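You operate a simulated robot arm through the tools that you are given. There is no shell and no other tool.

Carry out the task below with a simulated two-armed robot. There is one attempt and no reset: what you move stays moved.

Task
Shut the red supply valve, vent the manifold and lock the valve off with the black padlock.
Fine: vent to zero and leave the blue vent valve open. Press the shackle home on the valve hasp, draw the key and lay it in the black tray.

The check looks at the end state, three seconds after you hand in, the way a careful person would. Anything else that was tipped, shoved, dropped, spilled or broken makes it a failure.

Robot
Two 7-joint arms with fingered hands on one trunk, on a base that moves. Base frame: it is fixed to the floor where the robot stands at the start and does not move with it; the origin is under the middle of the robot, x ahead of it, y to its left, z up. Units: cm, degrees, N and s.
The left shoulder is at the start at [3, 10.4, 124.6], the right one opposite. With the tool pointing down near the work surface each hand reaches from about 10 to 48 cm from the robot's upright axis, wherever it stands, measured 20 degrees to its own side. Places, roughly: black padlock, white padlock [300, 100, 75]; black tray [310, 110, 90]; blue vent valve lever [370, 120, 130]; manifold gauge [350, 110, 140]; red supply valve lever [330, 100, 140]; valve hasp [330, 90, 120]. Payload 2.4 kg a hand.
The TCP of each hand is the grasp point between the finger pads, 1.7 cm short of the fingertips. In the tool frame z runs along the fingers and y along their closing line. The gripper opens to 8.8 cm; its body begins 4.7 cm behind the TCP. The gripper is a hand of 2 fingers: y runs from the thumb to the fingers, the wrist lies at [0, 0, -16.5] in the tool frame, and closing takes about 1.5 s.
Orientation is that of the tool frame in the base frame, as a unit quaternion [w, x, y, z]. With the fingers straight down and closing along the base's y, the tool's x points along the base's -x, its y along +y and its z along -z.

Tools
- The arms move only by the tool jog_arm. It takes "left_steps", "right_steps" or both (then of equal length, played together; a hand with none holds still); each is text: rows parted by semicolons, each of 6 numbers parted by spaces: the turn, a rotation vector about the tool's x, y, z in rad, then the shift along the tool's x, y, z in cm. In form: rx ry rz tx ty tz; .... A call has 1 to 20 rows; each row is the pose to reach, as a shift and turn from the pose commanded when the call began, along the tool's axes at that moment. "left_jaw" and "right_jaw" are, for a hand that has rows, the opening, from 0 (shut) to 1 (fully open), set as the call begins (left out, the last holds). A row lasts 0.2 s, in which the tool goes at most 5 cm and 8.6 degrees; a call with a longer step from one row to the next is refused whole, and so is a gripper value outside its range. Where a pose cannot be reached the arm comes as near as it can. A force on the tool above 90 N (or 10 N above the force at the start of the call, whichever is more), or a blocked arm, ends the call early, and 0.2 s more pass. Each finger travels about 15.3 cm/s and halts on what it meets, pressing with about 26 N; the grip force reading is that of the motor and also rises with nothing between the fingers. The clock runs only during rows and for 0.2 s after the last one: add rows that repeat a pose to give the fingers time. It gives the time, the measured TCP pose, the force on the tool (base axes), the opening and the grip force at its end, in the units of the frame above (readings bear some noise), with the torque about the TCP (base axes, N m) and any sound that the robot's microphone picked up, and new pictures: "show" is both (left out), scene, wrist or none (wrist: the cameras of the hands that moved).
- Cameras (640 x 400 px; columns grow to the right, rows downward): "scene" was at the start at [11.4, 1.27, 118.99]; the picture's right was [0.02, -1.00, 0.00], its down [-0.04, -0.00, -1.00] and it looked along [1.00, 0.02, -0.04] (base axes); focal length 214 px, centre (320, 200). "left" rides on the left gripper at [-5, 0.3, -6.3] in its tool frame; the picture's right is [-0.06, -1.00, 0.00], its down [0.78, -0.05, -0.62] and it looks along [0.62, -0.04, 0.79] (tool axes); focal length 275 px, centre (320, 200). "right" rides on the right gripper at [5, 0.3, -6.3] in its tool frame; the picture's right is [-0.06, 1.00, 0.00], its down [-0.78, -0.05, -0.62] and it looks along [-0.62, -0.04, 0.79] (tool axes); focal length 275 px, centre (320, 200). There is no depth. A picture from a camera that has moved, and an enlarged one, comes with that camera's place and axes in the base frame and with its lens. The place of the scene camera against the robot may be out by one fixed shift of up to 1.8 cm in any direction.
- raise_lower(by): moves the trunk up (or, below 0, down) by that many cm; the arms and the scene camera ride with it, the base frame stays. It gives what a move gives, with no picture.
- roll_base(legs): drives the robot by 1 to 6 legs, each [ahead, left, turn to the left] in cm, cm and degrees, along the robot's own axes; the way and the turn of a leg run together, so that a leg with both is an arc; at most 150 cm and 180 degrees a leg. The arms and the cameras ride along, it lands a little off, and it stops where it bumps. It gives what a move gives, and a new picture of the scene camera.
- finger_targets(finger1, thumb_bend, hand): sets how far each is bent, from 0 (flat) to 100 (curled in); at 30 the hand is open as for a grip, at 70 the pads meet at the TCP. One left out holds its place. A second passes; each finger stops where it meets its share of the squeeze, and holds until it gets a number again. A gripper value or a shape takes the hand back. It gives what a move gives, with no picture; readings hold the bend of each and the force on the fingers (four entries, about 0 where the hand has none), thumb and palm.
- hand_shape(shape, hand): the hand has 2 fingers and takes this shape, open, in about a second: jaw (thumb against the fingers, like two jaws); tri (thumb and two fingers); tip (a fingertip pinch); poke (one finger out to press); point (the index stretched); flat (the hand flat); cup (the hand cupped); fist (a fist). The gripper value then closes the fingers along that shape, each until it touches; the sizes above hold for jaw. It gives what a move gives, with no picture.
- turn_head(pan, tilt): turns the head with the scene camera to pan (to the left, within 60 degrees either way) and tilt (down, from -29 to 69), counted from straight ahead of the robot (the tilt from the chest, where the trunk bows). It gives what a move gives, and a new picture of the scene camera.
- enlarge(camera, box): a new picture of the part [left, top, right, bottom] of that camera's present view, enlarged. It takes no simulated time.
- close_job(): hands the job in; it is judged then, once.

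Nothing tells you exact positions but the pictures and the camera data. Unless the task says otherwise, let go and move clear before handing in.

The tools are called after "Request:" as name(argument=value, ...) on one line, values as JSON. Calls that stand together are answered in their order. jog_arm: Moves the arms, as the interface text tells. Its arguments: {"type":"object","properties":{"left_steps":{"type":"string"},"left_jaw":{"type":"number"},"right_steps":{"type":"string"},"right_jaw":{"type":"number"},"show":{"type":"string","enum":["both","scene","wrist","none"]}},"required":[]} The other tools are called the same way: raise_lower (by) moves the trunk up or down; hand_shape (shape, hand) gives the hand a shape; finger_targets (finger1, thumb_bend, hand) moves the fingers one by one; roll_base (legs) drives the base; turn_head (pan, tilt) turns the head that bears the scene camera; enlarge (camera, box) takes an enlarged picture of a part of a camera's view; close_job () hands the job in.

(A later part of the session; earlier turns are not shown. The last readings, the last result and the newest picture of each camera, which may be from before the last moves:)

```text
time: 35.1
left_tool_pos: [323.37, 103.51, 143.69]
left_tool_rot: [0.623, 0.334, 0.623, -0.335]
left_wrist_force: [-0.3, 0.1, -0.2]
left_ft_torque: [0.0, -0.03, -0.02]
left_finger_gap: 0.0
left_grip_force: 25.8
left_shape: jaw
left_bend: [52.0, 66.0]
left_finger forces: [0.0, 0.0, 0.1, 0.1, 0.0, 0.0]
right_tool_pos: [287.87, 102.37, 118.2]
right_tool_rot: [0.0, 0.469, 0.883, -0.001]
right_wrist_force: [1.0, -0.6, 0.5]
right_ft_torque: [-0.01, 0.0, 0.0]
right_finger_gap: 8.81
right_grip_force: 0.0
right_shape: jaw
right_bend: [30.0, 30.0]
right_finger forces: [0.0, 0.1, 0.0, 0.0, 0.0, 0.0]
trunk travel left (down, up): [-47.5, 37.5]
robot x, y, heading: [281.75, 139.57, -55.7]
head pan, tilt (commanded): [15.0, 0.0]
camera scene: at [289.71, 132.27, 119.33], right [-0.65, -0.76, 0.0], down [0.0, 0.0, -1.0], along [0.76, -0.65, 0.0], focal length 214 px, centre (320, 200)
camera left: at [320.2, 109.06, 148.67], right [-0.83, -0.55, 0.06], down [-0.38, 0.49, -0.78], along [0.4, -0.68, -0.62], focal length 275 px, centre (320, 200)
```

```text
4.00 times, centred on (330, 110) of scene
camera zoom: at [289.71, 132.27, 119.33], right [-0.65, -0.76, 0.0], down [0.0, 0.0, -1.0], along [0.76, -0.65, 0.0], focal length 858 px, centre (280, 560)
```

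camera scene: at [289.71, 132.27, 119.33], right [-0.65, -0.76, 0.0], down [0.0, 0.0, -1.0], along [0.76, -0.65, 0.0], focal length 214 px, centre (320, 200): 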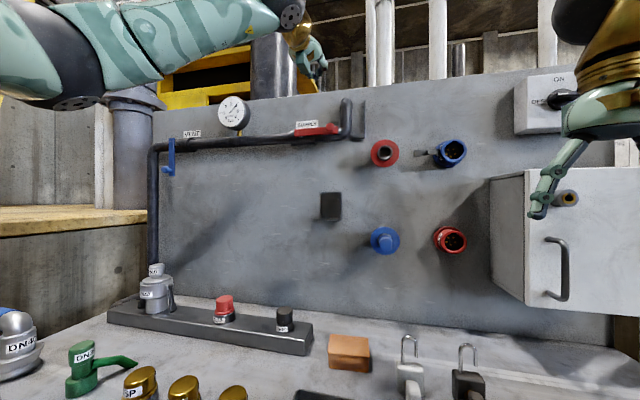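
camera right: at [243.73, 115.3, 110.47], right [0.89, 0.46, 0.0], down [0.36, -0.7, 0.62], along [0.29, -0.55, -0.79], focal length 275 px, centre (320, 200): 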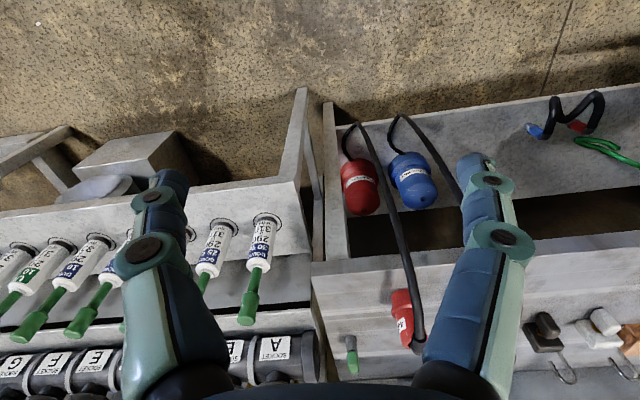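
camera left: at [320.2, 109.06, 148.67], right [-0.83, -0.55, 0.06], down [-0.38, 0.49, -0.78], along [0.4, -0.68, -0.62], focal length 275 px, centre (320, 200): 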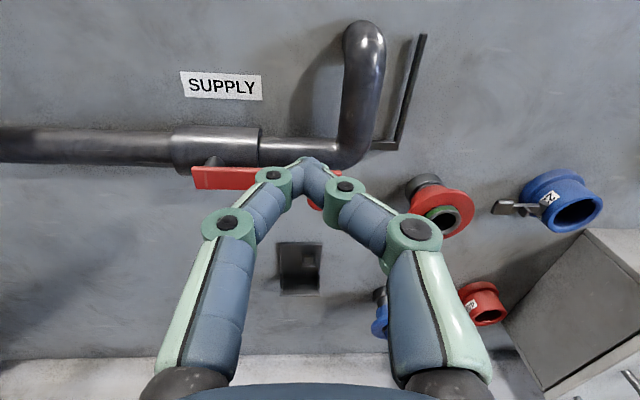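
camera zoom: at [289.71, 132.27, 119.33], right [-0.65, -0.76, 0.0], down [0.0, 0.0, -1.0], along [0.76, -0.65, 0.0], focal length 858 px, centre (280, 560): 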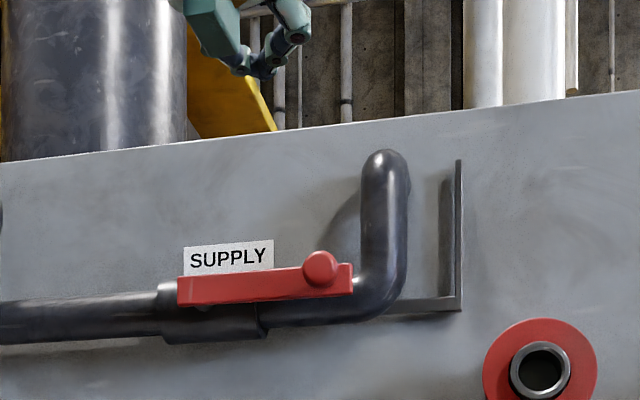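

The closed fingers are above and in front of the red knob; the pivot is at the lever's left end and the knob about 8 cm to its right. I move forward over the lever and slightly down.

Request:
jog_arm(left_steps="0 0 0 0 0 3; 0 0 0 0 0 6; 0 0 0 0 0 8.5; 0 0 0 1.5 0 8.5; 0 0 0 3 0 8.5; 0 0 0 3 0 8.5", show="both")

Request:
enlarge(camera="scene", box=[250, 60, 410, 160])

```text
time: 36.5
left_tool_pos: [328.08, 96.38, 140.62]
left_tool_rot: [0.624, 0.333, 0.623, -0.335]
left_wrist_force: [-0.1, 1.0, 0.0]
left_ft_torque: [-0.01, -0.02, 0.01]
left_finger_gap: 0.0
left_grip_force: 26.1
left_shape: jaw
left_bend: [52.0, 66.0]
left_finger forces: [0.0, 0.0, 0.0, 0.0, 0.1, 0.0]
right_tool_pos: [287.77, 102.31, 118.16]
right_tool_rot: [-0.001, 0.468, 0.884, -0.001]
right_wrist_force: [0.7, -0.8, 0.0]
right_ft_torque: [0.01, 0.01, 0.03]
right_finger_gap: 8.79
right_grip_force: 0.1
right_shape: jaw
right_bend: [30.0, 30.0]
right_finger forces: [0.1, 0.1, 0.0, 0.1, 0.0, 0.0]
trunk travel left (down, up): [-47.5, 37.5]
robot x, y, heading: [281.99, 139.15, -55.8]
head pan, tilt (commanded): [15.0, 0.0]
camera scene: at [289.7, 132.26, 119.33], right [-0.65, -0.76, 0.0], down [0.0, 0.0, -1.0], along [0.76, -0.65, 0.0], focal length 214 px, centre (320, 200)
camera left: at [324.96, 101.97, 145.6], right [-0.83, -0.55, 0.06], down [-0.38, 0.49, -0.78], along [0.4, -0.68, -0.62], focal length 275 px, centre (320, 200)
```

scene: 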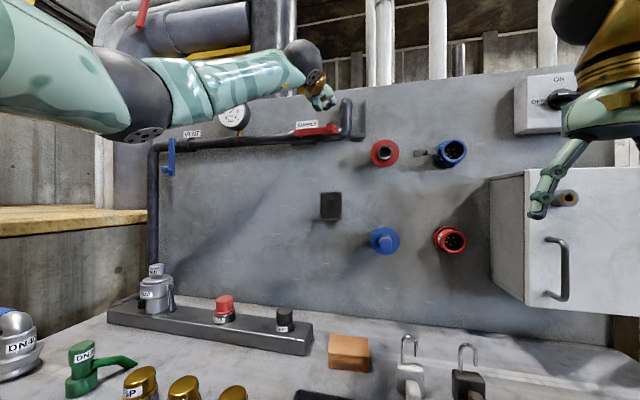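
left: 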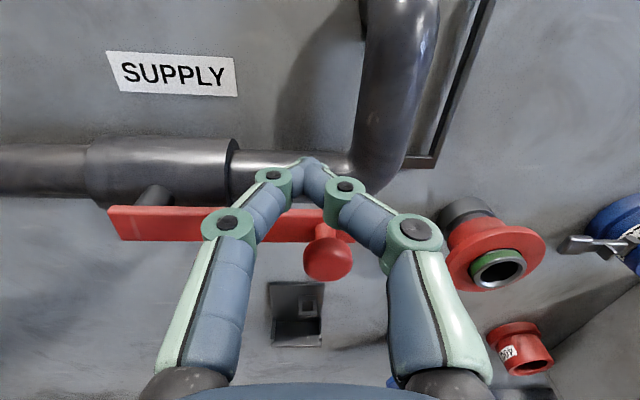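

```text
4.00 times, centred on (330, 110) of scene
camera zoom: at [289.7, 132.26, 119.33], right [-0.65, -0.76, 0.0], down [0.0, 0.0, -1.0], along [0.76, -0.65, 0.0], focal length 858 px, centre (280, 560)
```

zoom: 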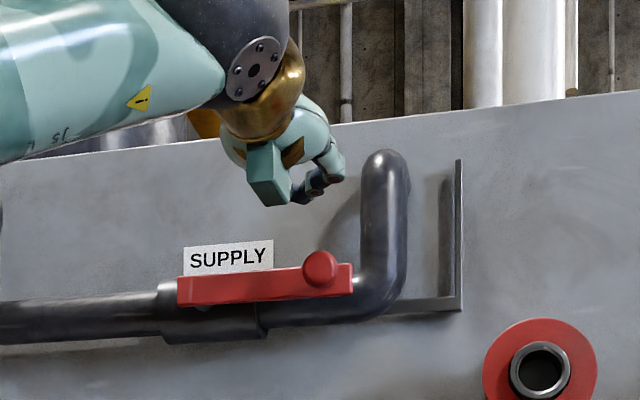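

The fingertip stick is directly above the knob with the pivot about 8.3 cm to its left. I push the knob down along an arc through the first 45° and check.

Request:
jog_arm(left_steps="0 0 0 0.8 -0.4 0.8; 0 0 0 1.8 -0.4 0.8; 0 0 0 2.89 -0.59 0.8; 0 0 0 3.97 -0.64 0.8; 0 0 0 5.07 -0.56 0.8; 0 0 0 6.11 -0.34 0.8; 0 0 0 7.12 0 0.8; 0 0 0 8.08 0.48 0.8", show="both")

Request:
enlarge(camera="scene", box=[250, 80, 410, 180])

```text
time: 38.3
left_tool_pos: [328.93, 96.22, 132.59]
left_tool_rot: [0.624, 0.333, 0.623, -0.334]
left_wrist_force: [-0.6, -0.8, 1.9]
left_ft_torque: [-0.01, 0.01, -0.01]
left_finger_gap: 0.0
left_grip_force: 26.5
left_shape: jaw
left_bend: [52.0, 66.0]
left_finger forces: [0.0, 0.0, 0.0, 0.0, 0.1, 0.1]
right_tool_pos: [287.75, 102.4, 118.18]
right_tool_rot: [0.001, 0.469, 0.883, -0.001]
right_wrist_force: [-0.6, -0.7, 0.4]
right_ft_torque: [-0.01, 0.01, 0.0]
right_finger_gap: 8.78
right_grip_force: 0.1
right_shape: jaw
right_bend: [30.0, 30.0]
right_finger forces: [0.0, 0.0, 0.0, 0.0, 0.0, 0.1]
trunk travel left (down, up): [-47.5, 37.5]
robot x, y, heading: [282.12, 139.31, -56.0]
head pan, tilt (commanded): [15.0, 0.0]
camera scene: at [289.65, 132.26, 119.34], right [-0.65, -0.76, 0.0], down [0.0, 0.0, -1.0], along [0.76, -0.65, 0.0], focal length 214 px, centre (320, 200)
camera left: at [325.73, 101.59, 137.65], right [-0.83, -0.55, 0.06], down [-0.38, 0.49, -0.78], along [0.4, -0.68, -0.62], focal length 275 px, centre (320, 200)
```

scene: 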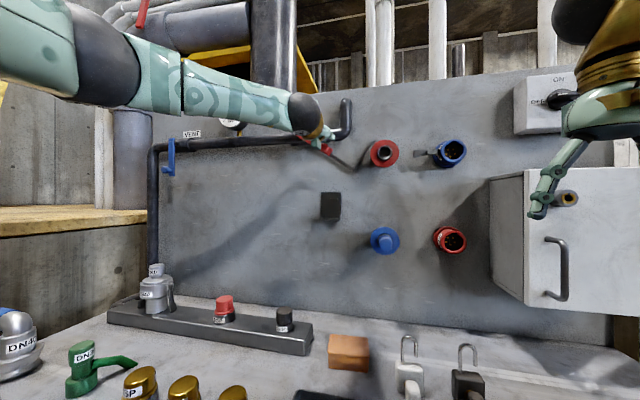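
left: 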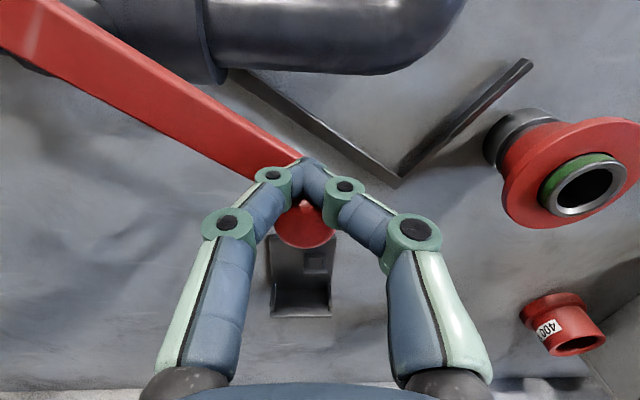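

```text
4.00 times, centred on (330, 130) of scene
camera zoom: at [289.65, 132.26, 119.34], right [-0.65, -0.76, 0.0], down [0.0, 0.0, -1.0], along [0.76, -0.65, 0.0], focal length 858 px, centre (280, 480)
```

zoom: 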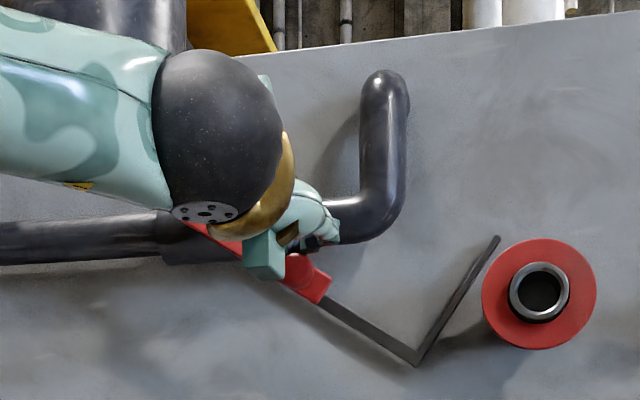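

The lever turned about 45°, and the L-shaped bracket turns with it, so that must be the lock tab swinging toward the hasp. I continue the arc to near 75° and check.

Request:
jog_arm(left_steps="0 0 0 0.9 0.6 0; 0 0 0 1.72 1.32 0; 0 0 0 2.45 2.13 0; 0 0 0 3.06 3.03 0", show="both")

Request:
enlarge(camera="scene", box=[250, 110, 410, 230])

```text
time: 39.3
left_tool_pos: [330.59, 97.62, 132.07]
left_tool_rot: [0.618, 0.337, 0.625, -0.338]
left_wrist_force: [-0.4, -1.0, -0.2]
left_ft_torque: [0.02, 0.01, -0.02]
left_finger_gap: 0.0
left_grip_force: 25.7
left_shape: jaw
left_bend: [52.0, 66.0]
left_finger forces: [0.1, 0.0, 0.1, 0.0, 0.1, 0.1]
left hand out of reach, approached as far as the arm can: row 1, 2, 3, 4
right_tool_pos: [287.83, 102.33, 118.21]
right_tool_rot: [0.0, 0.469, 0.883, 0.0]
right_wrist_force: [0.3, 0.5, 0.2]
right_ft_torque: [-0.02, 0.04, 0.01]
right_finger_gap: 8.79
right_grip_force: 0.0
right_shape: jaw
right_bend: [30.0, 30.0]
right_finger forces: [0.0, 0.0, 0.0, 0.1, 0.1, 0.1]
trunk travel left (down, up): [-47.5, 37.5]
robot x, y, heading: [281.58, 139.19, -55.9]
head pan, tilt (commanded): [15.0, 0.0]
camera scene: at [289.69, 132.26, 119.33], right [-0.65, -0.76, 0.0], down [0.0, 0.0, -1.0], along [0.76, -0.65, 0.0], focal length 214 px, centre (320, 200)
camera left: at [327.55, 103.07, 137.16], right [-0.84, -0.54, 0.07], down [-0.38, 0.5, -0.78], along [0.39, -0.68, -0.62], focal length 275 px, centre (320, 200)
```

scene: 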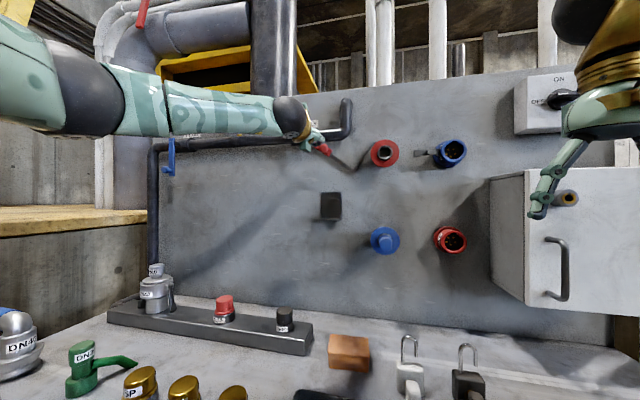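
left: 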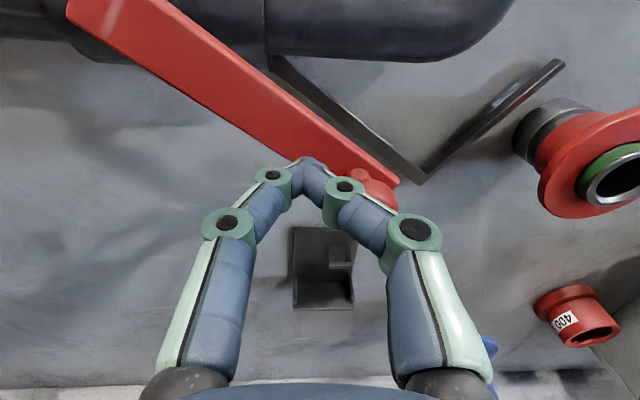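

```text
3.33 times, centred on (330, 170) of scene
camera zoom: at [289.69, 132.26, 119.33], right [-0.65, -0.76, 0.0], down [0.0, 0.0, -1.0], along [0.76, -0.65, 0.0], focal length 715 px, centre (287, 300)
```

zoom: 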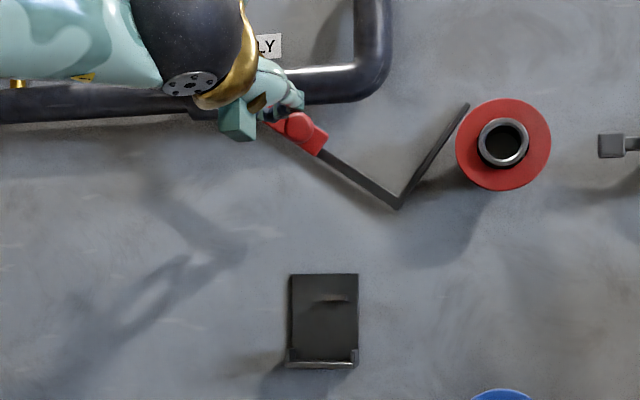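

The hand slipped along the lever because the arm ran out of range at this lower height; the lever stayed at about 50°. I back the hand off, raise the right hand a little, and lower the trunk so that the left arm works in its better range.

Request:
jog_arm(left_steps="0 0 0 -1 0 -3; 0 0 0 -3 0 -6; 0 0 0 -5 0 -8; 0 0 0 -5 0 -8", right_steps="0 0 0 0 0 -4; 0 0 0 0 0 -8; 0 0 0 0 0 -12; 0 0 0 0 0 -12", show="none")

Request:
raise_lower(by=-16)

```text
time: 40.3
left_tool_pos: [326.07, 104.25, 137.1]
left_tool_rot: [0.623, 0.334, 0.623, -0.335]
left_wrist_force: [0.6, 0.3, 0.3]
left_ft_torque: [-0.01, -0.04, 0.0]
left_finger_gap: 0.02
left_grip_force: 26.5
left_shape: jaw
left_bend: [52.0, 66.0]
left_finger forces: [0.0, 0.0, 0.0, 0.1, 0.0, 0.0]
right_tool_pos: [287.93, 102.29, 130.21]
right_tool_rot: [0.0, 0.468, 0.884, -0.001]
right_wrist_force: [-0.1, 0.2, -0.1]
right_ft_torque: [0.01, 0.03, 0.0]
right_finger_gap: 8.78
right_grip_force: 0.0
right_shape: jaw
right_bend: [30.0, 30.0]
right_finger forces: [0.0, 0.0, 0.0, 0.0, 0.0, 0.0]
trunk travel left (down, up): [-47.5, 37.5]
robot x, y, heading: [281.62, 139.5, -55.6]
head pan, tilt (commanded): [15.0, 0.0]
```

```text
time: 42.1
left_tool_pos: [326.11, 104.32, 121.18]
left_tool_rot: [0.623, 0.335, 0.622, -0.335]
left_wrist_force: [0.3, -0.8, -0.3]
left_ft_torque: [-0.03, -0.01, -0.01]
left_finger_gap: 0.0
left_grip_force: 26.1
left_shape: jaw
left_bend: [52.0, 66.0]
left_finger forces: [0.0, 0.1, 0.1, 0.0, 0.0, 0.0]
right_tool_pos: [287.79, 102.42, 114.25]
right_tool_rot: [0.001, 0.468, 0.883, -0.001]
right_wrist_force: [0.4, -0.6, -1.0]
right_ft_torque: [-0.02, 0.01, 0.01]
right_finger_gap: 8.8
right_grip_force: 0.1
right_shape: jaw
right_bend: [30.0, 30.0]
right_finger forces: [0.0, 0.1, 0.1, 0.0, 0.0, 0.1]
trunk travel left (down, up): [-31.5, 53.5]
robot x, y, heading: [282.07, 139.33, -56.1]
head pan, tilt (commanded): [15.0, 0.0]
```

Trunk lowered by 16 cm. I bring the stick back up over the trailing side of the knob and continue the arc from about 38° to 67°.

Request:
jog_arm(left_steps="0 0 0 -4.6 -1.3 0; 0 0 0 -9.2 -2.6 0; 0 0 0 -13.7 -3.9 0; 0 0 0 -13.7 -3.9 4.2; 0 0 0 -13.7 -3.9 8.4; 0 0 0 -12.28 -2.81 8.4; 0 0 0 -11.32 -2.32 8.4; 0 0 0 -10.42 -1.72 8.4; 0 0 0 -9.6 -1.0 8.4; 0 0 0 -8.87 -0.19 8.4", show="both")

Request:
enlarge(camera="scene", box=[250, 60, 410, 160])

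```text
time: 44.3
left_tool_pos: [330.46, 97.2, 129.96]
left_tool_rot: [0.623, 0.334, 0.623, -0.335]
left_wrist_force: [-0.1, 0.0, 2.3]
left_ft_torque: [-0.01, -0.03, 0.01]
left_finger_gap: 0.01
left_grip_force: 26.0
left_shape: jaw
left_bend: [52.0, 66.0]
left_finger forces: [0.1, 0.0, 0.0, 0.1, 0.1, 0.0]
right_tool_pos: [287.86, 102.51, 114.28]
right_tool_rot: [0.001, 0.469, 0.883, -0.001]
right_wrist_force: [-0.6, -0.3, 0.1]
right_ft_torque: [-0.01, 0.0, 0.06]
right_finger_gap: 8.81
right_grip_force: 0.1
right_shape: jaw
right_bend: [30.0, 30.0]
right_finger forces: [0.0, 0.1, 0.1, 0.0, 0.1, 0.0]
trunk travel left (down, up): [-31.5, 53.5]
robot x, y, heading: [281.76, 139.53, -55.5]
head pan, tilt (commanded): [15.0, 0.0]
camera scene: at [289.91, 131.95, 103.25], right [-0.65, -0.76, 0.0], down [0.0, 0.0, -1.0], along [0.76, -0.65, 0.0], focal length 214 px, centre (320, 200)
camera left: at [327.42, 102.69, 134.96], right [-0.83, -0.55, 0.06], down [-0.38, 0.49, -0.79], along [0.4, -0.68, -0.62], focal length 275 px, centre (320, 200)
```

scene: 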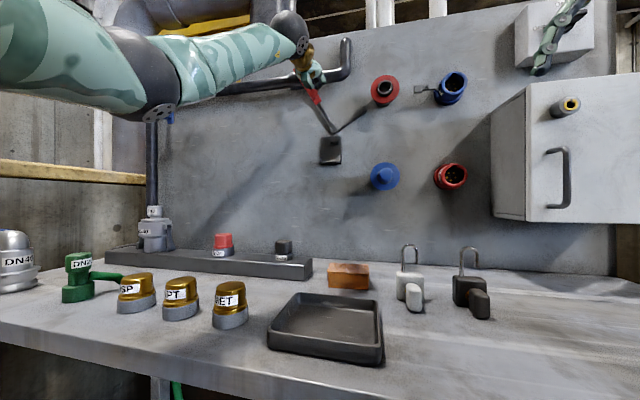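
left: 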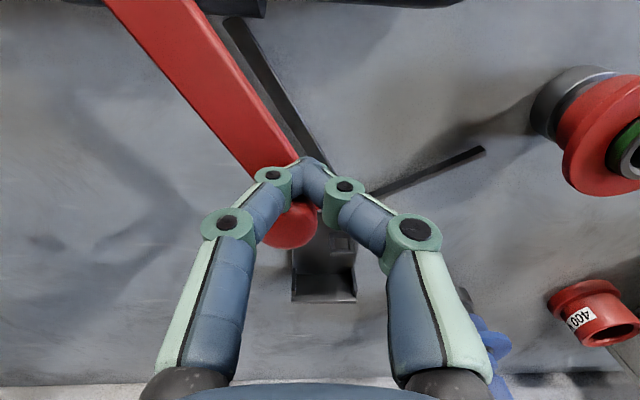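

```text
4.00 times, centred on (330, 110) of scene
camera zoom: at [289.91, 131.95, 103.25], right [-0.65, -0.76, 0.0], down [0.0, 0.0, -1.0], along [0.76, -0.65, 0.0], focal length 858 px, centre (280, 560)
```

zoom: 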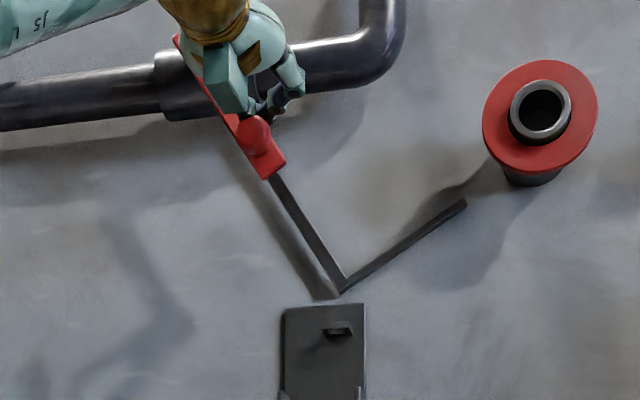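

The lever is at about 60° and moving freely. I push on to 90°.

Request:
jog_arm(left_steps="0 0 0 0.3 0.45 0; 0 0 0 0.61 0.9 0; 0 0 0 0.88 1.38 0; 0 0 0 1.1 1.86 0; 0 0 0 1.3 2.38 0; 0 0 0 1.47 2.89 0; 0 0 0 1.47 2.89 0", show="both")

Request:
enlarge(camera="scene", box=[250, 60, 410, 160])

```text
time: 45.9
left_tool_pos: [332.93, 98.85, 128.35]
left_tool_rot: [0.623, 0.335, 0.623, -0.334]
left_wrist_force: [-1.0, 0.2, 1.7]
left_ft_torque: [0.0, -0.02, 0.01]
left_finger_gap: 0.02
left_grip_force: 26.0
left_shape: jaw
left_bend: [52.0, 66.0]
left_finger forces: [1.8, 0.0, 0.0, 0.0, 0.1, 0.0]
right_tool_pos: [287.8, 102.38, 114.13]
right_tool_rot: [0.001, 0.469, 0.883, 0.0]
right_wrist_force: [0.4, 0.0, 0.3]
right_ft_torque: [0.03, -0.01, -0.02]
right_finger_gap: 8.81
right_grip_force: 0.1
right_shape: jaw
right_bend: [30.0, 30.0]
right_finger forces: [0.0, 0.1, 0.0, 0.0, 0.1, 0.0]
trunk travel left (down, up): [-31.5, 53.5]
robot x, y, heading: [281.47, 139.51, -55.9]
head pan, tilt (commanded): [15.0, 0.0]
camera scene: at [289.89, 131.95, 103.25], right [-0.65, -0.76, 0.0], down [0.0, 0.0, -1.0], along [0.76, -0.65, 0.0], focal length 214 px, centre (320, 200)
camera left: at [329.85, 104.29, 133.41], right [-0.83, -0.55, 0.06], down [-0.38, 0.49, -0.78], along [0.4, -0.68, -0.62], focal length 275 px, centre (320, 200)
```

scene: 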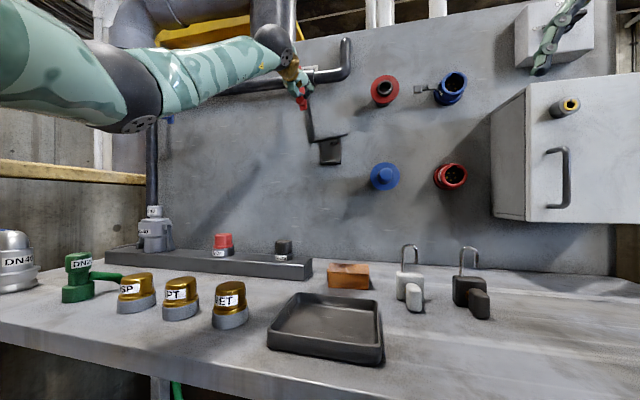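
left: 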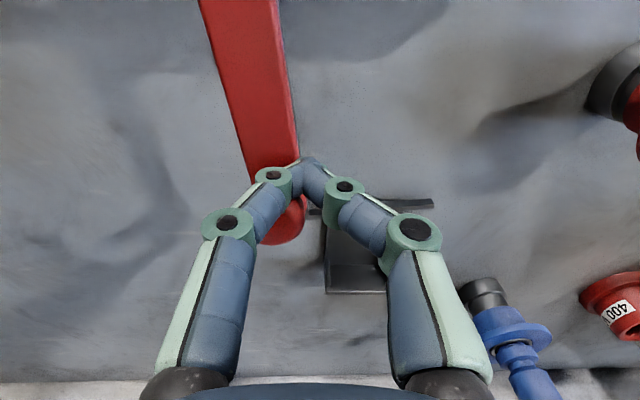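

```text
4.00 times, centred on (330, 110) of scene
camera zoom: at [289.89, 131.95, 103.25], right [-0.65, -0.76, 0.0], down [0.0, 0.0, -1.0], along [0.76, -0.65, 0.0], focal length 858 px, centre (280, 560)
```

zoom: 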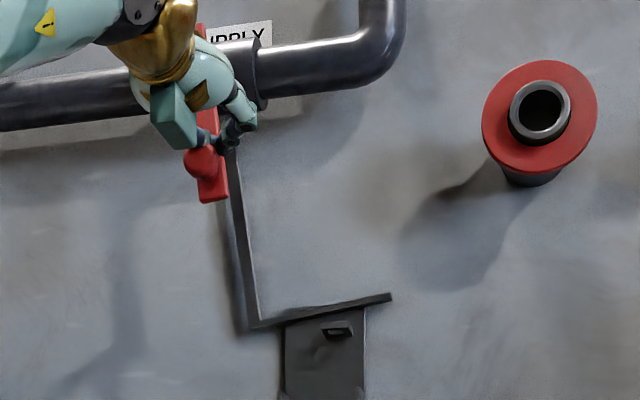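

The lever is about 6° short of vertical and its lock tab has come down just over the hasp. I push the last bit gently.

Request:
jog_arm(left_steps="0 0 0 0.1 0.36 0; 0 0 0 0.17 0.72 0; 0 0 0 0.23 1.1 0; 0 0 0 0.28 1.46 0; 0 0 0 0.28 1.46 0", show="wrist")

Request:
enlarge(camera="scene", box=[250, 60, 410, 160])

```text
time: 47.1
left_tool_pos: [334.07, 99.72, 128.44]
left_tool_rot: [0.624, 0.333, 0.622, -0.334]
left_wrist_force: [-4.8, 4.3, 10.8]
left_ft_torque: [0.0, -0.15, 0.04]
left_finger_gap: 0.0
left_grip_force: 26.1
left_shape: jaw
left_bend: [52.0, 66.0]
left_finger forces: [0.0, 0.1, 0.0, 0.0, 0.0, 0.0]
right_tool_pos: [287.72, 102.43, 114.3]
right_tool_rot: [0.001, 0.469, 0.883, 0.0]
right_wrist_force: [0.2, -0.1, 0.3]
right_ft_torque: [-0.04, -0.01, -0.03]
right_finger_gap: 8.8
right_grip_force: 0.0
right_shape: jaw
right_bend: [30.0, 30.0]
right_finger forces: [0.1, 0.0, 0.0, 0.0, 0.1, 0.0]
trunk travel left (down, up): [-31.5, 53.5]
robot x, y, heading: [282.04, 139.5, -56.1]
head pan, tilt (commanded): [15.0, 0.0]
camera left: at [330.92, 105.22, 133.33], right [-0.83, -0.55, 0.06], down [-0.38, 0.49, -0.79], along [0.4, -0.68, -0.61], focal length 275 px, centre (320, 200)
```

left: 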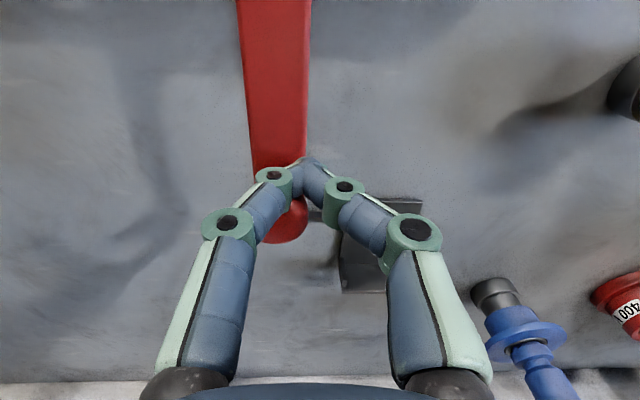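

```text
4.00 times, centred on (330, 110) of scene
camera zoom: at [289.82, 132.0, 103.27], right [-0.65, -0.76, 0.0], down [0.0, 0.0, -1.0], along [0.76, -0.65, 0.0], focal length 858 px, centre (280, 560)
```

zoom: 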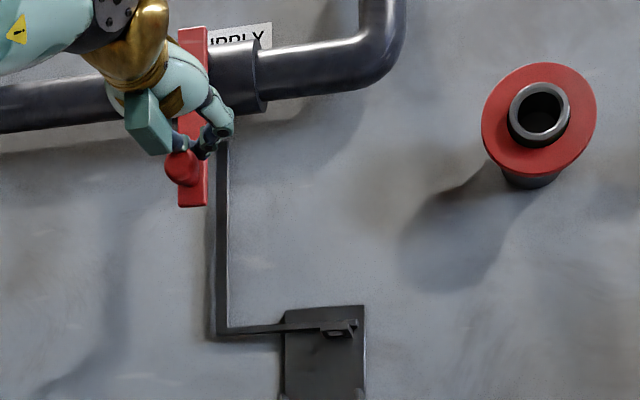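

The lever is vertical, resistance is felt, and the tab now meets the hasp eye. I will zoom in on the hasp to verify.

Request:
enlarge(camera="scene", box=[300, 120, 360, 170])

Request:
jog_arm(left_steps="0 0 0 -0.2 -1.5 0; 0 0 0 -1 -3 -1; 0 0 0 -3 -4 -5; 0 0 0 -3 -4 -8; 0 0 0 -3 -4 -8", show="both")

Request:
enlarge(camera="scene", box=[260, 60, 380, 180])

Request:
enlarge(camera="left", box=[160, 100, 400, 250])

```text
8.00 times, centred on (330, 145) of scene
camera zoom: at [289.82, 132.0, 103.27], right [-0.65, -0.76, 0.0], down [0.0, 0.0, -1.0], along [0.76, -0.65, 0.0], focal length 1716 px, centre (240, 640)
```

zoom: 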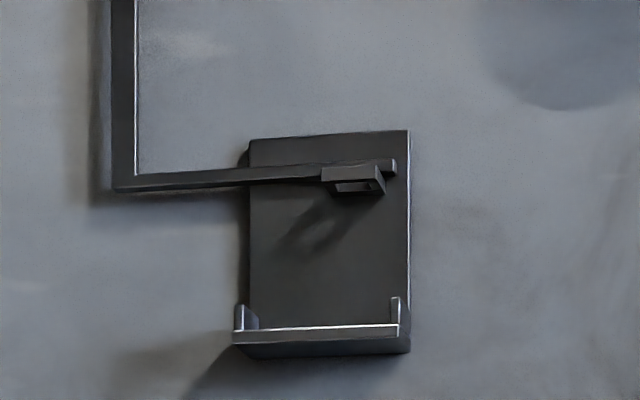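

```text
time: 48.3
left_tool_pos: [326.44, 104.08, 131.13]
left_tool_rot: [0.623, 0.334, 0.623, -0.335]
left_wrist_force: [0.2, 0.4, 0.3]
left_ft_torque: [0.01, -0.04, 0.02]
left_finger_gap: 0.01
left_grip_force: 26.1
left_shape: jaw
left_bend: [52.0, 66.0]
left_finger forces: [0.0, 0.0, 0.0, 0.1, 0.1, 0.1]
right_tool_pos: [287.86, 102.27, 114.1]
right_tool_rot: [-0.001, 0.468, 0.883, -0.002]
right_wrist_force: [0.7, 0.2, -0.1]
right_ft_torque: [-0.01, 0.0, 0.0]
right_finger_gap: 8.76
right_grip_force: 0.0
right_shape: jaw
right_bend: [30.0, 30.0]
right_finger forces: [0.1, 0.1, 0.1, 0.0, 0.0, 0.0]
trunk travel left (down, up): [-31.5, 53.5]
robot x, y, heading: [282.01, 139.15, -56.1]
head pan, tilt (commanded): [15.0, 0.0]
camera scene: at [289.94, 131.92, 103.24], right [-0.65, -0.76, 0.0], down [0.0, 0.0, -1.0], along [0.76, -0.65, 0.0], focal length 214 px, centre (320, 200)
camera left: at [323.29, 109.57, 136.13], right [-0.83, -0.55, 0.06], down [-0.38, 0.49, -0.78], along [0.4, -0.68, -0.62], focal length 275 px, centre (320, 200)
```

scene: 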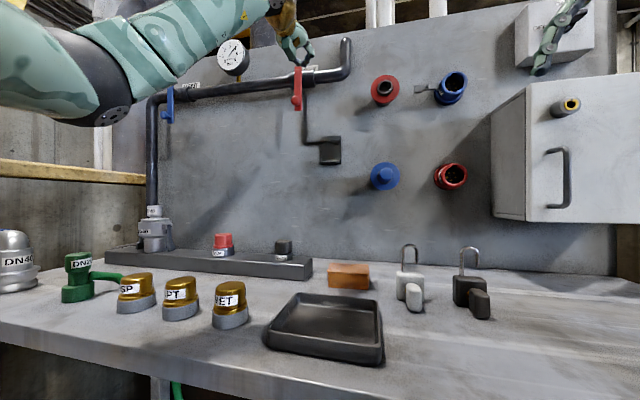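
left: 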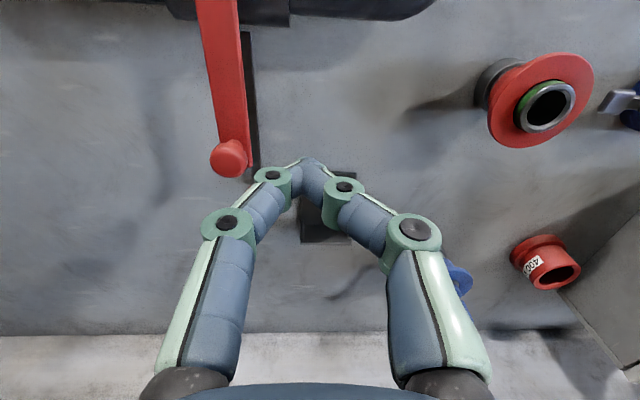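

```text
3.33 times, centred on (320, 120) of scene
camera zoom: at [289.94, 131.92, 103.24], right [-0.65, -0.76, 0.0], down [0.0, 0.0, -1.0], along [0.76, -0.65, 0.0], focal length 715 px, centre (320, 467)
```

zoom: 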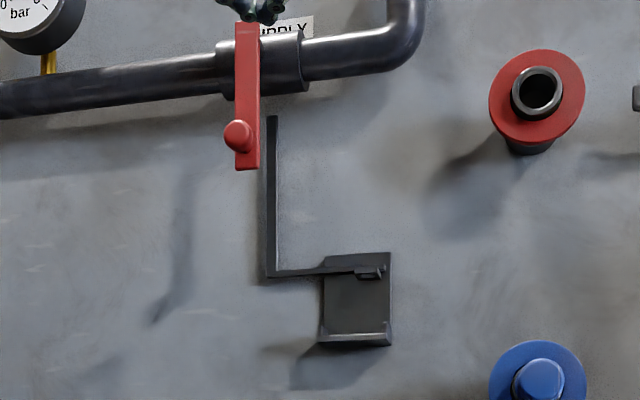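

```text
2.67 times, centred on (280, 175) of left
camera zoom: at [323.29, 109.57, 136.13], right [-0.83, -0.55, 0.06], down [-0.38, 0.49, -0.78], along [0.4, -0.68, -0.62], focal length 734 px, centre (427, 267)
```

zoom: 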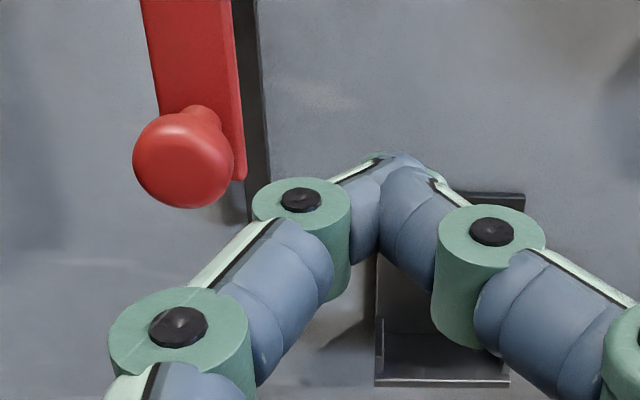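

The supply valve is shut and its tab sits at the hasp eye; the fingers are clear. Next is the vent lever, which needs a move to the left, so I look down at the yellow bar and my own trunk first.

Request:
turn_head(pan=30, tilt=65)

```text
time: 49.7
left_tool_pos: [326.39, 103.93, 131.17]
left_tool_rot: [0.624, 0.333, 0.623, -0.335]
left_wrist_force: [-0.1, -0.6, -0.2]
left_ft_torque: [0.03, 0.03, 0.02]
left_finger_gap: 0.01
left_grip_force: 25.8
left_shape: jaw
left_bend: [52.0, 66.0]
left_finger forces: [0.0, 0.0, 0.0, 0.0, 0.1, 0.0]
right_tool_pos: [287.82, 102.41, 114.21]
right_tool_rot: [-0.001, 0.468, 0.883, 0.0]
right_wrist_force: [-0.2, 0.5, -0.5]
right_ft_torque: [0.01, 0.0, -0.03]
right_finger_gap: 8.79
right_grip_force: 0.1
right_shape: jaw
right_bend: [30.0, 30.0]
right_finger forces: [0.1, 0.0, 0.0, 0.0, 0.0, 0.0]
trunk travel left (down, up): [-31.5, 53.5]
robot x, y, heading: [281.83, 139.54, -56.0]
head pan, tilt (commanded): [30.0, 65.0]
camera scene: at [288.6, 135.16, 93.65], right [-0.44, -0.9, 0.0], down [-0.82, 0.4, -0.42], along [0.38, -0.18, -0.91], focal length 214 px, centre (320, 200)
```

scene: 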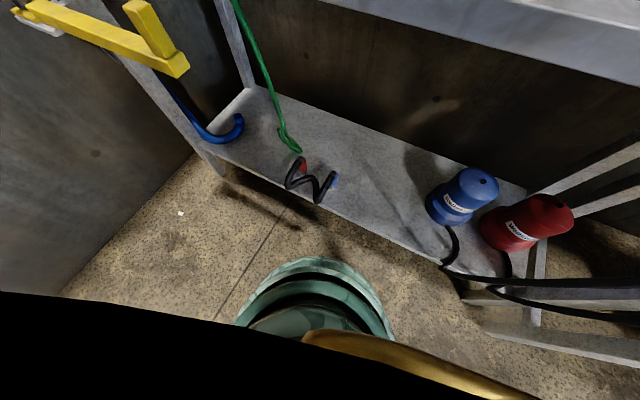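

The bar tip is about 23 cm ahead and 34 cm left of my axis at z≈75. I back off slightly, slide left about 46 cm, and look ahead again.

Request:
roll_base(legs=[[-3, 0, 0], [0, 44, 0]])

Request:
turn_head(pan=15, tilt=-10)

```text
time: 52.8
left_tool_pos: [361.09, 131.16, 131.1]
left_tool_rot: [0.623, 0.334, 0.622, -0.336]
left_wrist_force: [-0.2, 0.3, 1.0]
left_ft_torque: [0.0, 0.0, 0.01]
left_finger_gap: 0.0
left_grip_force: 25.5
left_shape: jaw
left_bend: [52.0, 66.0]
left_finger forces: [0.0, 0.0, 0.0, 0.0, 0.1, 0.0]
right_tool_pos: [322.62, 129.5, 114.13]
right_tool_rot: [-0.001, 0.47, 0.883, -0.001]
right_wrist_force: [-0.2, -0.1, 1.6]
right_ft_torque: [-0.02, 0.01, -0.01]
right_finger_gap: 8.77
right_grip_force: 0.0
right_shape: jaw
right_bend: [30.0, 30.0]
right_finger forces: [0.0, 0.0, 0.1, 0.1, 0.0, 0.0]
trunk travel left (down, up): [-31.5, 53.5]
robot x, y, heading: [316.8, 166.8, -56.1]
head pan, tilt (commanded): [30.0, 65.0]
camera scene: at [323.42, 162.29, 93.64], right [-0.44, -0.9, 0.0], down [-0.81, 0.4, -0.42], along [0.38, -0.19, -0.91], focal length 214 px, centre (320, 200)
```

scene: 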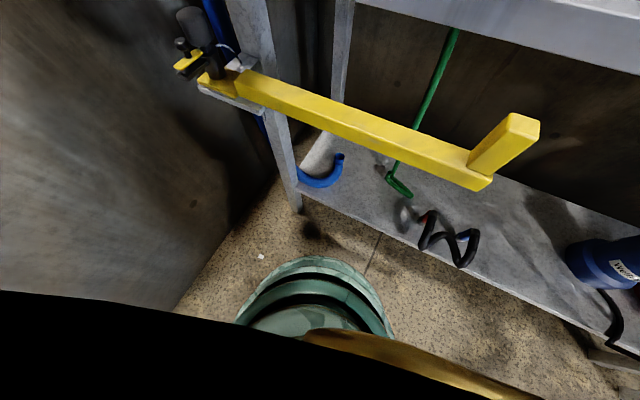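

```text
time: 54.3
left_tool_pos: [361.04, 131.07, 131.09]
left_tool_rot: [0.623, 0.335, 0.622, -0.335]
left_wrist_force: [-0.3, 0.0, -0.2]
left_ft_torque: [0.04, 0.02, -0.02]
left_finger_gap: 0.0
left_grip_force: 25.4
left_shape: jaw
left_bend: [52.0, 66.0]
left_finger forces: [0.0, 0.1, 0.0, 0.1, 0.0, 0.0]
right_tool_pos: [322.66, 129.51, 114.22]
right_tool_rot: [-0.001, 0.471, 0.882, 0.0]
right_wrist_force: [0.6, 0.4, 0.1]
right_ft_torque: [0.0, -0.02, -0.01]
right_finger_gap: 8.8
right_grip_force: 0.0
right_shape: jaw
right_bend: [30.0, 30.0]
right_finger forces: [0.0, 0.0, 0.1, 0.1, 0.0, 0.0]
trunk travel left (down, up): [-31.5, 53.5]
robot x, y, heading: [316.75, 166.55, -55.7]
head pan, tilt (commanded): [15.0, -10.0]
camera scene: at [324.32, 159.41, 104.76], right [-0.66, -0.75, 0.0], down [0.13, -0.11, -0.98], along [0.74, -0.65, 0.17], focal length 214 px, centre (320, 200)
```

scene: 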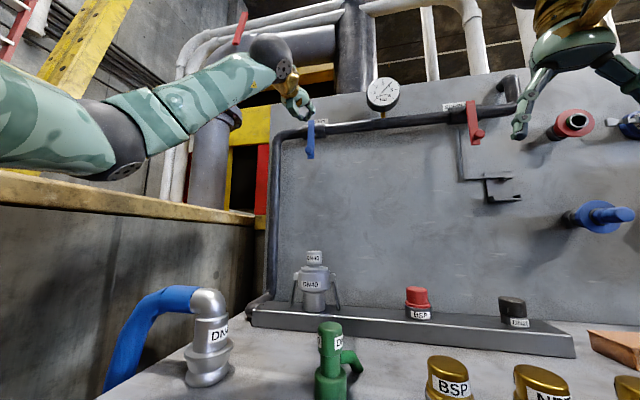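

I am now in front of the vent. I will look at the blue lever through both cameras.

Request:
enlarge(camera="scene", box=[260, 70, 420, 190])

Request:
enlarge(camera="left", box=[0, 0, 640, 400])

```text
3.33 times, centred on (340, 130) of scene
camera zoom: at [324.32, 159.41, 104.76], right [-0.66, -0.75, 0.0], down [0.13, -0.11, -0.98], along [0.74, -0.65, 0.17], focal length 715 px, centre (253, 433)
```

zoom: 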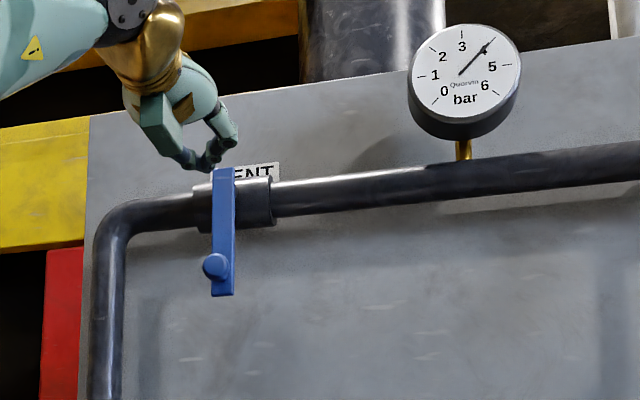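

```text
1.00 times, centred on (320, 200) of left (not enlarged: the box is as wide or as high as the picture)
camera zoom: at [358.03, 136.55, 136.13], right [-0.83, -0.55, 0.06], down [-0.38, 0.49, -0.78], along [0.4, -0.68, -0.62], focal length 275 px, centre (320, 200)
```

zoom: 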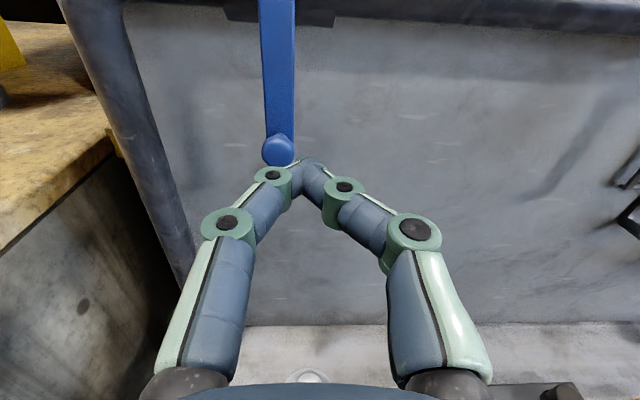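

The vent knob sits at roughly the same height as the closed supply knob, with its pivot about 8 cm above it. I place the stick just to the left of the blue knob at lever depth.

Request:
jog_arm(left_steps="0 0 0 1 3.6 0; 0 0 0 3 7.2 0; 0 0 0 3 7.4 3.5; 0 0 0 3 7.4 7; 0 0 0 3 7.4 9.2; 0 0 0 3 7.4 9.2", show="both")

Request:
enlarge(camera="scene", box=[260, 70, 420, 190])

```text
time: 55.7
left_tool_pos: [372.29, 127.37, 128.18]
left_tool_rot: [0.623, 0.334, 0.622, -0.335]
left_wrist_force: [-0.5, 0.7, 0.2]
left_ft_torque: [-0.02, 0.02, 0.04]
left_finger_gap: 0.02
left_grip_force: 25.5
left_shape: jaw
left_bend: [52.0, 66.0]
left_finger forces: [0.0, 0.0, 0.0, 0.0, 0.0, 0.1]
right_tool_pos: [322.58, 129.44, 114.22]
right_tool_rot: [0.001, 0.47, 0.883, 0.0]
right_wrist_force: [-0.3, 0.0, 0.1]
right_ft_torque: [0.03, 0.06, 0.0]
right_finger_gap: 8.79
right_grip_force: 0.0
right_shape: jaw
right_bend: [30.0, 30.0]
right_finger forces: [0.0, 0.1, 0.0, 0.1, 0.1, 0.0]
trunk travel left (down, up): [-31.5, 53.5]
robot x, y, heading: [316.66, 166.43, -56.2]
head pan, tilt (commanded): [15.0, -10.0]
camera scene: at [324.31, 159.41, 104.77], right [-0.66, -0.75, 0.0], down [0.13, -0.11, -0.98], along [0.74, -0.65, 0.17], focal length 214 px, centre (320, 200)
camera left: at [369.26, 132.84, 133.07], right [-0.83, -0.55, 0.06], down [-0.38, 0.49, -0.78], along [0.4, -0.68, -0.62], focal length 275 px, centre (320, 200)
```

scene: 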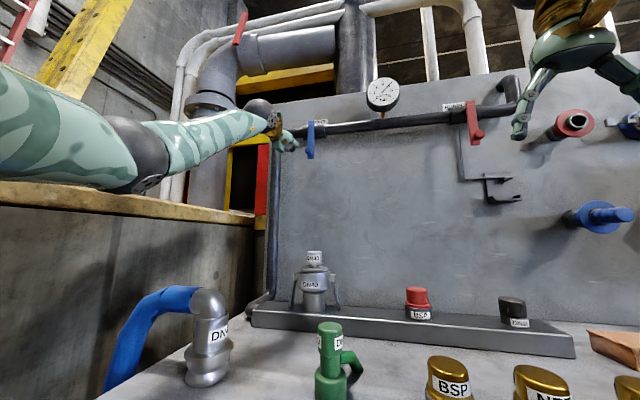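
left: 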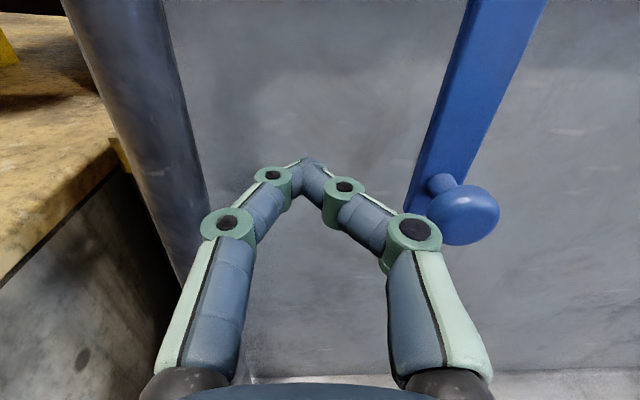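

```text
3.33 times, centred on (340, 130) of scene
camera zoom: at [324.31, 159.41, 104.77], right [-0.66, -0.75, 0.0], down [0.13, -0.11, -0.98], along [0.74, -0.65, 0.17], focal length 715 px, centre (253, 433)
```

zoom: 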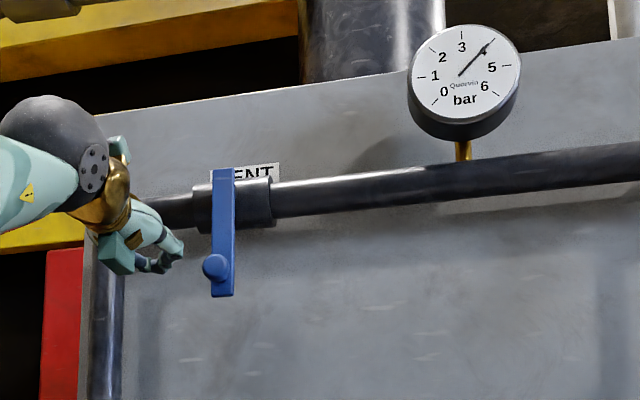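

The stick is beside the blue knob with the pivot 8.1 cm above. I push right along the arc to about 40° and check that the lever follows and the gauge falls.

Request:
jog_arm(left_steps="0 0 0 0 -1.1 0; 0 0 0 0.2 -1.85 0; 0 0 0 0.4 -2.56 0; 0 0 0 0.47 -3.3 0; 0 0 0 0.52 -4.1 0; 0 0 0 0.45 -4.9 0; 0 0 0 0.36 -5.64 0; 0 0 0 0.1 -6.4 0; 0 0 0 -0.13 -7.2 0", show="both")

Request:
enlarge(camera="scene", box=[260, 70, 420, 190])

```text
time: 57.7
left_tool_pos: [366.38, 123.6, 128.22]
left_tool_rot: [0.623, 0.334, 0.622, -0.336]
left_wrist_force: [1.7, 2.0, 0.4]
left_ft_torque: [-0.04, 0.01, -0.04]
left_finger_gap: 0.0
left_grip_force: 26.5
left_shape: jaw
left_bend: [53.0, 66.0]
left_finger forces: [0.0, 0.0, 0.0, 0.1, 2.7, 0.0]
right_tool_pos: [322.59, 129.64, 114.14]
right_tool_rot: [0.0, 0.47, 0.883, -0.001]
right_wrist_force: [0.6, -0.4, 0.1]
right_ft_torque: [-0.01, -0.01, 0.04]
right_finger_gap: 8.79
right_grip_force: 0.1
right_shape: jaw
right_bend: [30.0, 30.0]
right_finger forces: [0.0, 0.0, 0.1, 0.0, 0.1, 0.0]
trunk travel left (down, up): [-31.5, 53.5]
robot x, y, heading: [316.67, 166.29, -56.1]
head pan, tilt (commanded): [15.0, -10.0]
camera scene: at [324.33, 159.46, 104.77], right [-0.66, -0.75, 0.0], down [0.13, -0.11, -0.98], along [0.74, -0.65, 0.17], focal length 214 px, centre (320, 200)
camera left: at [363.28, 129.04, 133.3], right [-0.83, -0.55, 0.06], down [-0.38, 0.49, -0.79], along [0.4, -0.68, -0.62], focal length 275 px, centre (320, 200)
```

scene: 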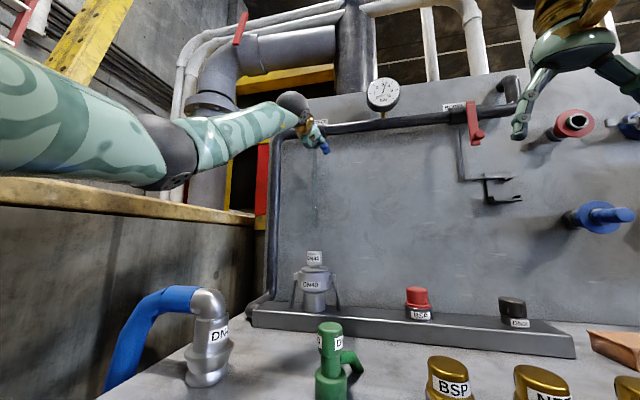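
left: 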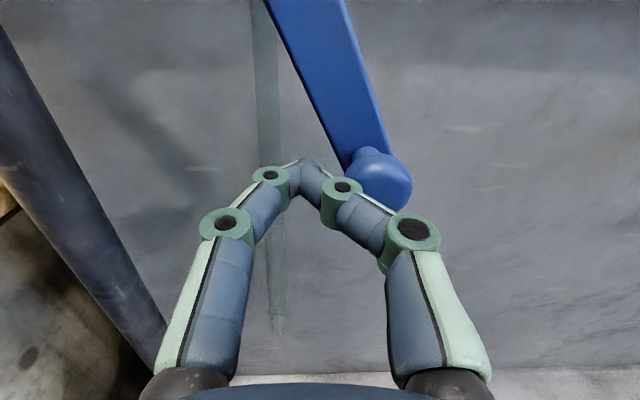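

```text
3.33 times, centred on (340, 130) of scene
camera zoom: at [324.33, 159.46, 104.77], right [-0.66, -0.75, 0.0], down [0.13, -0.11, -0.98], along [0.74, -0.65, 0.17], focal length 715 px, centre (253, 433)
```

zoom: 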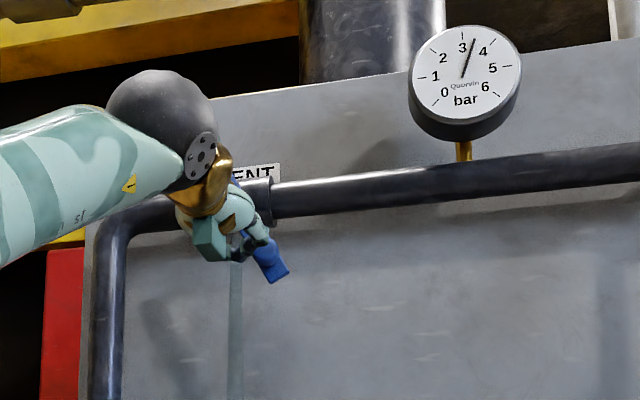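

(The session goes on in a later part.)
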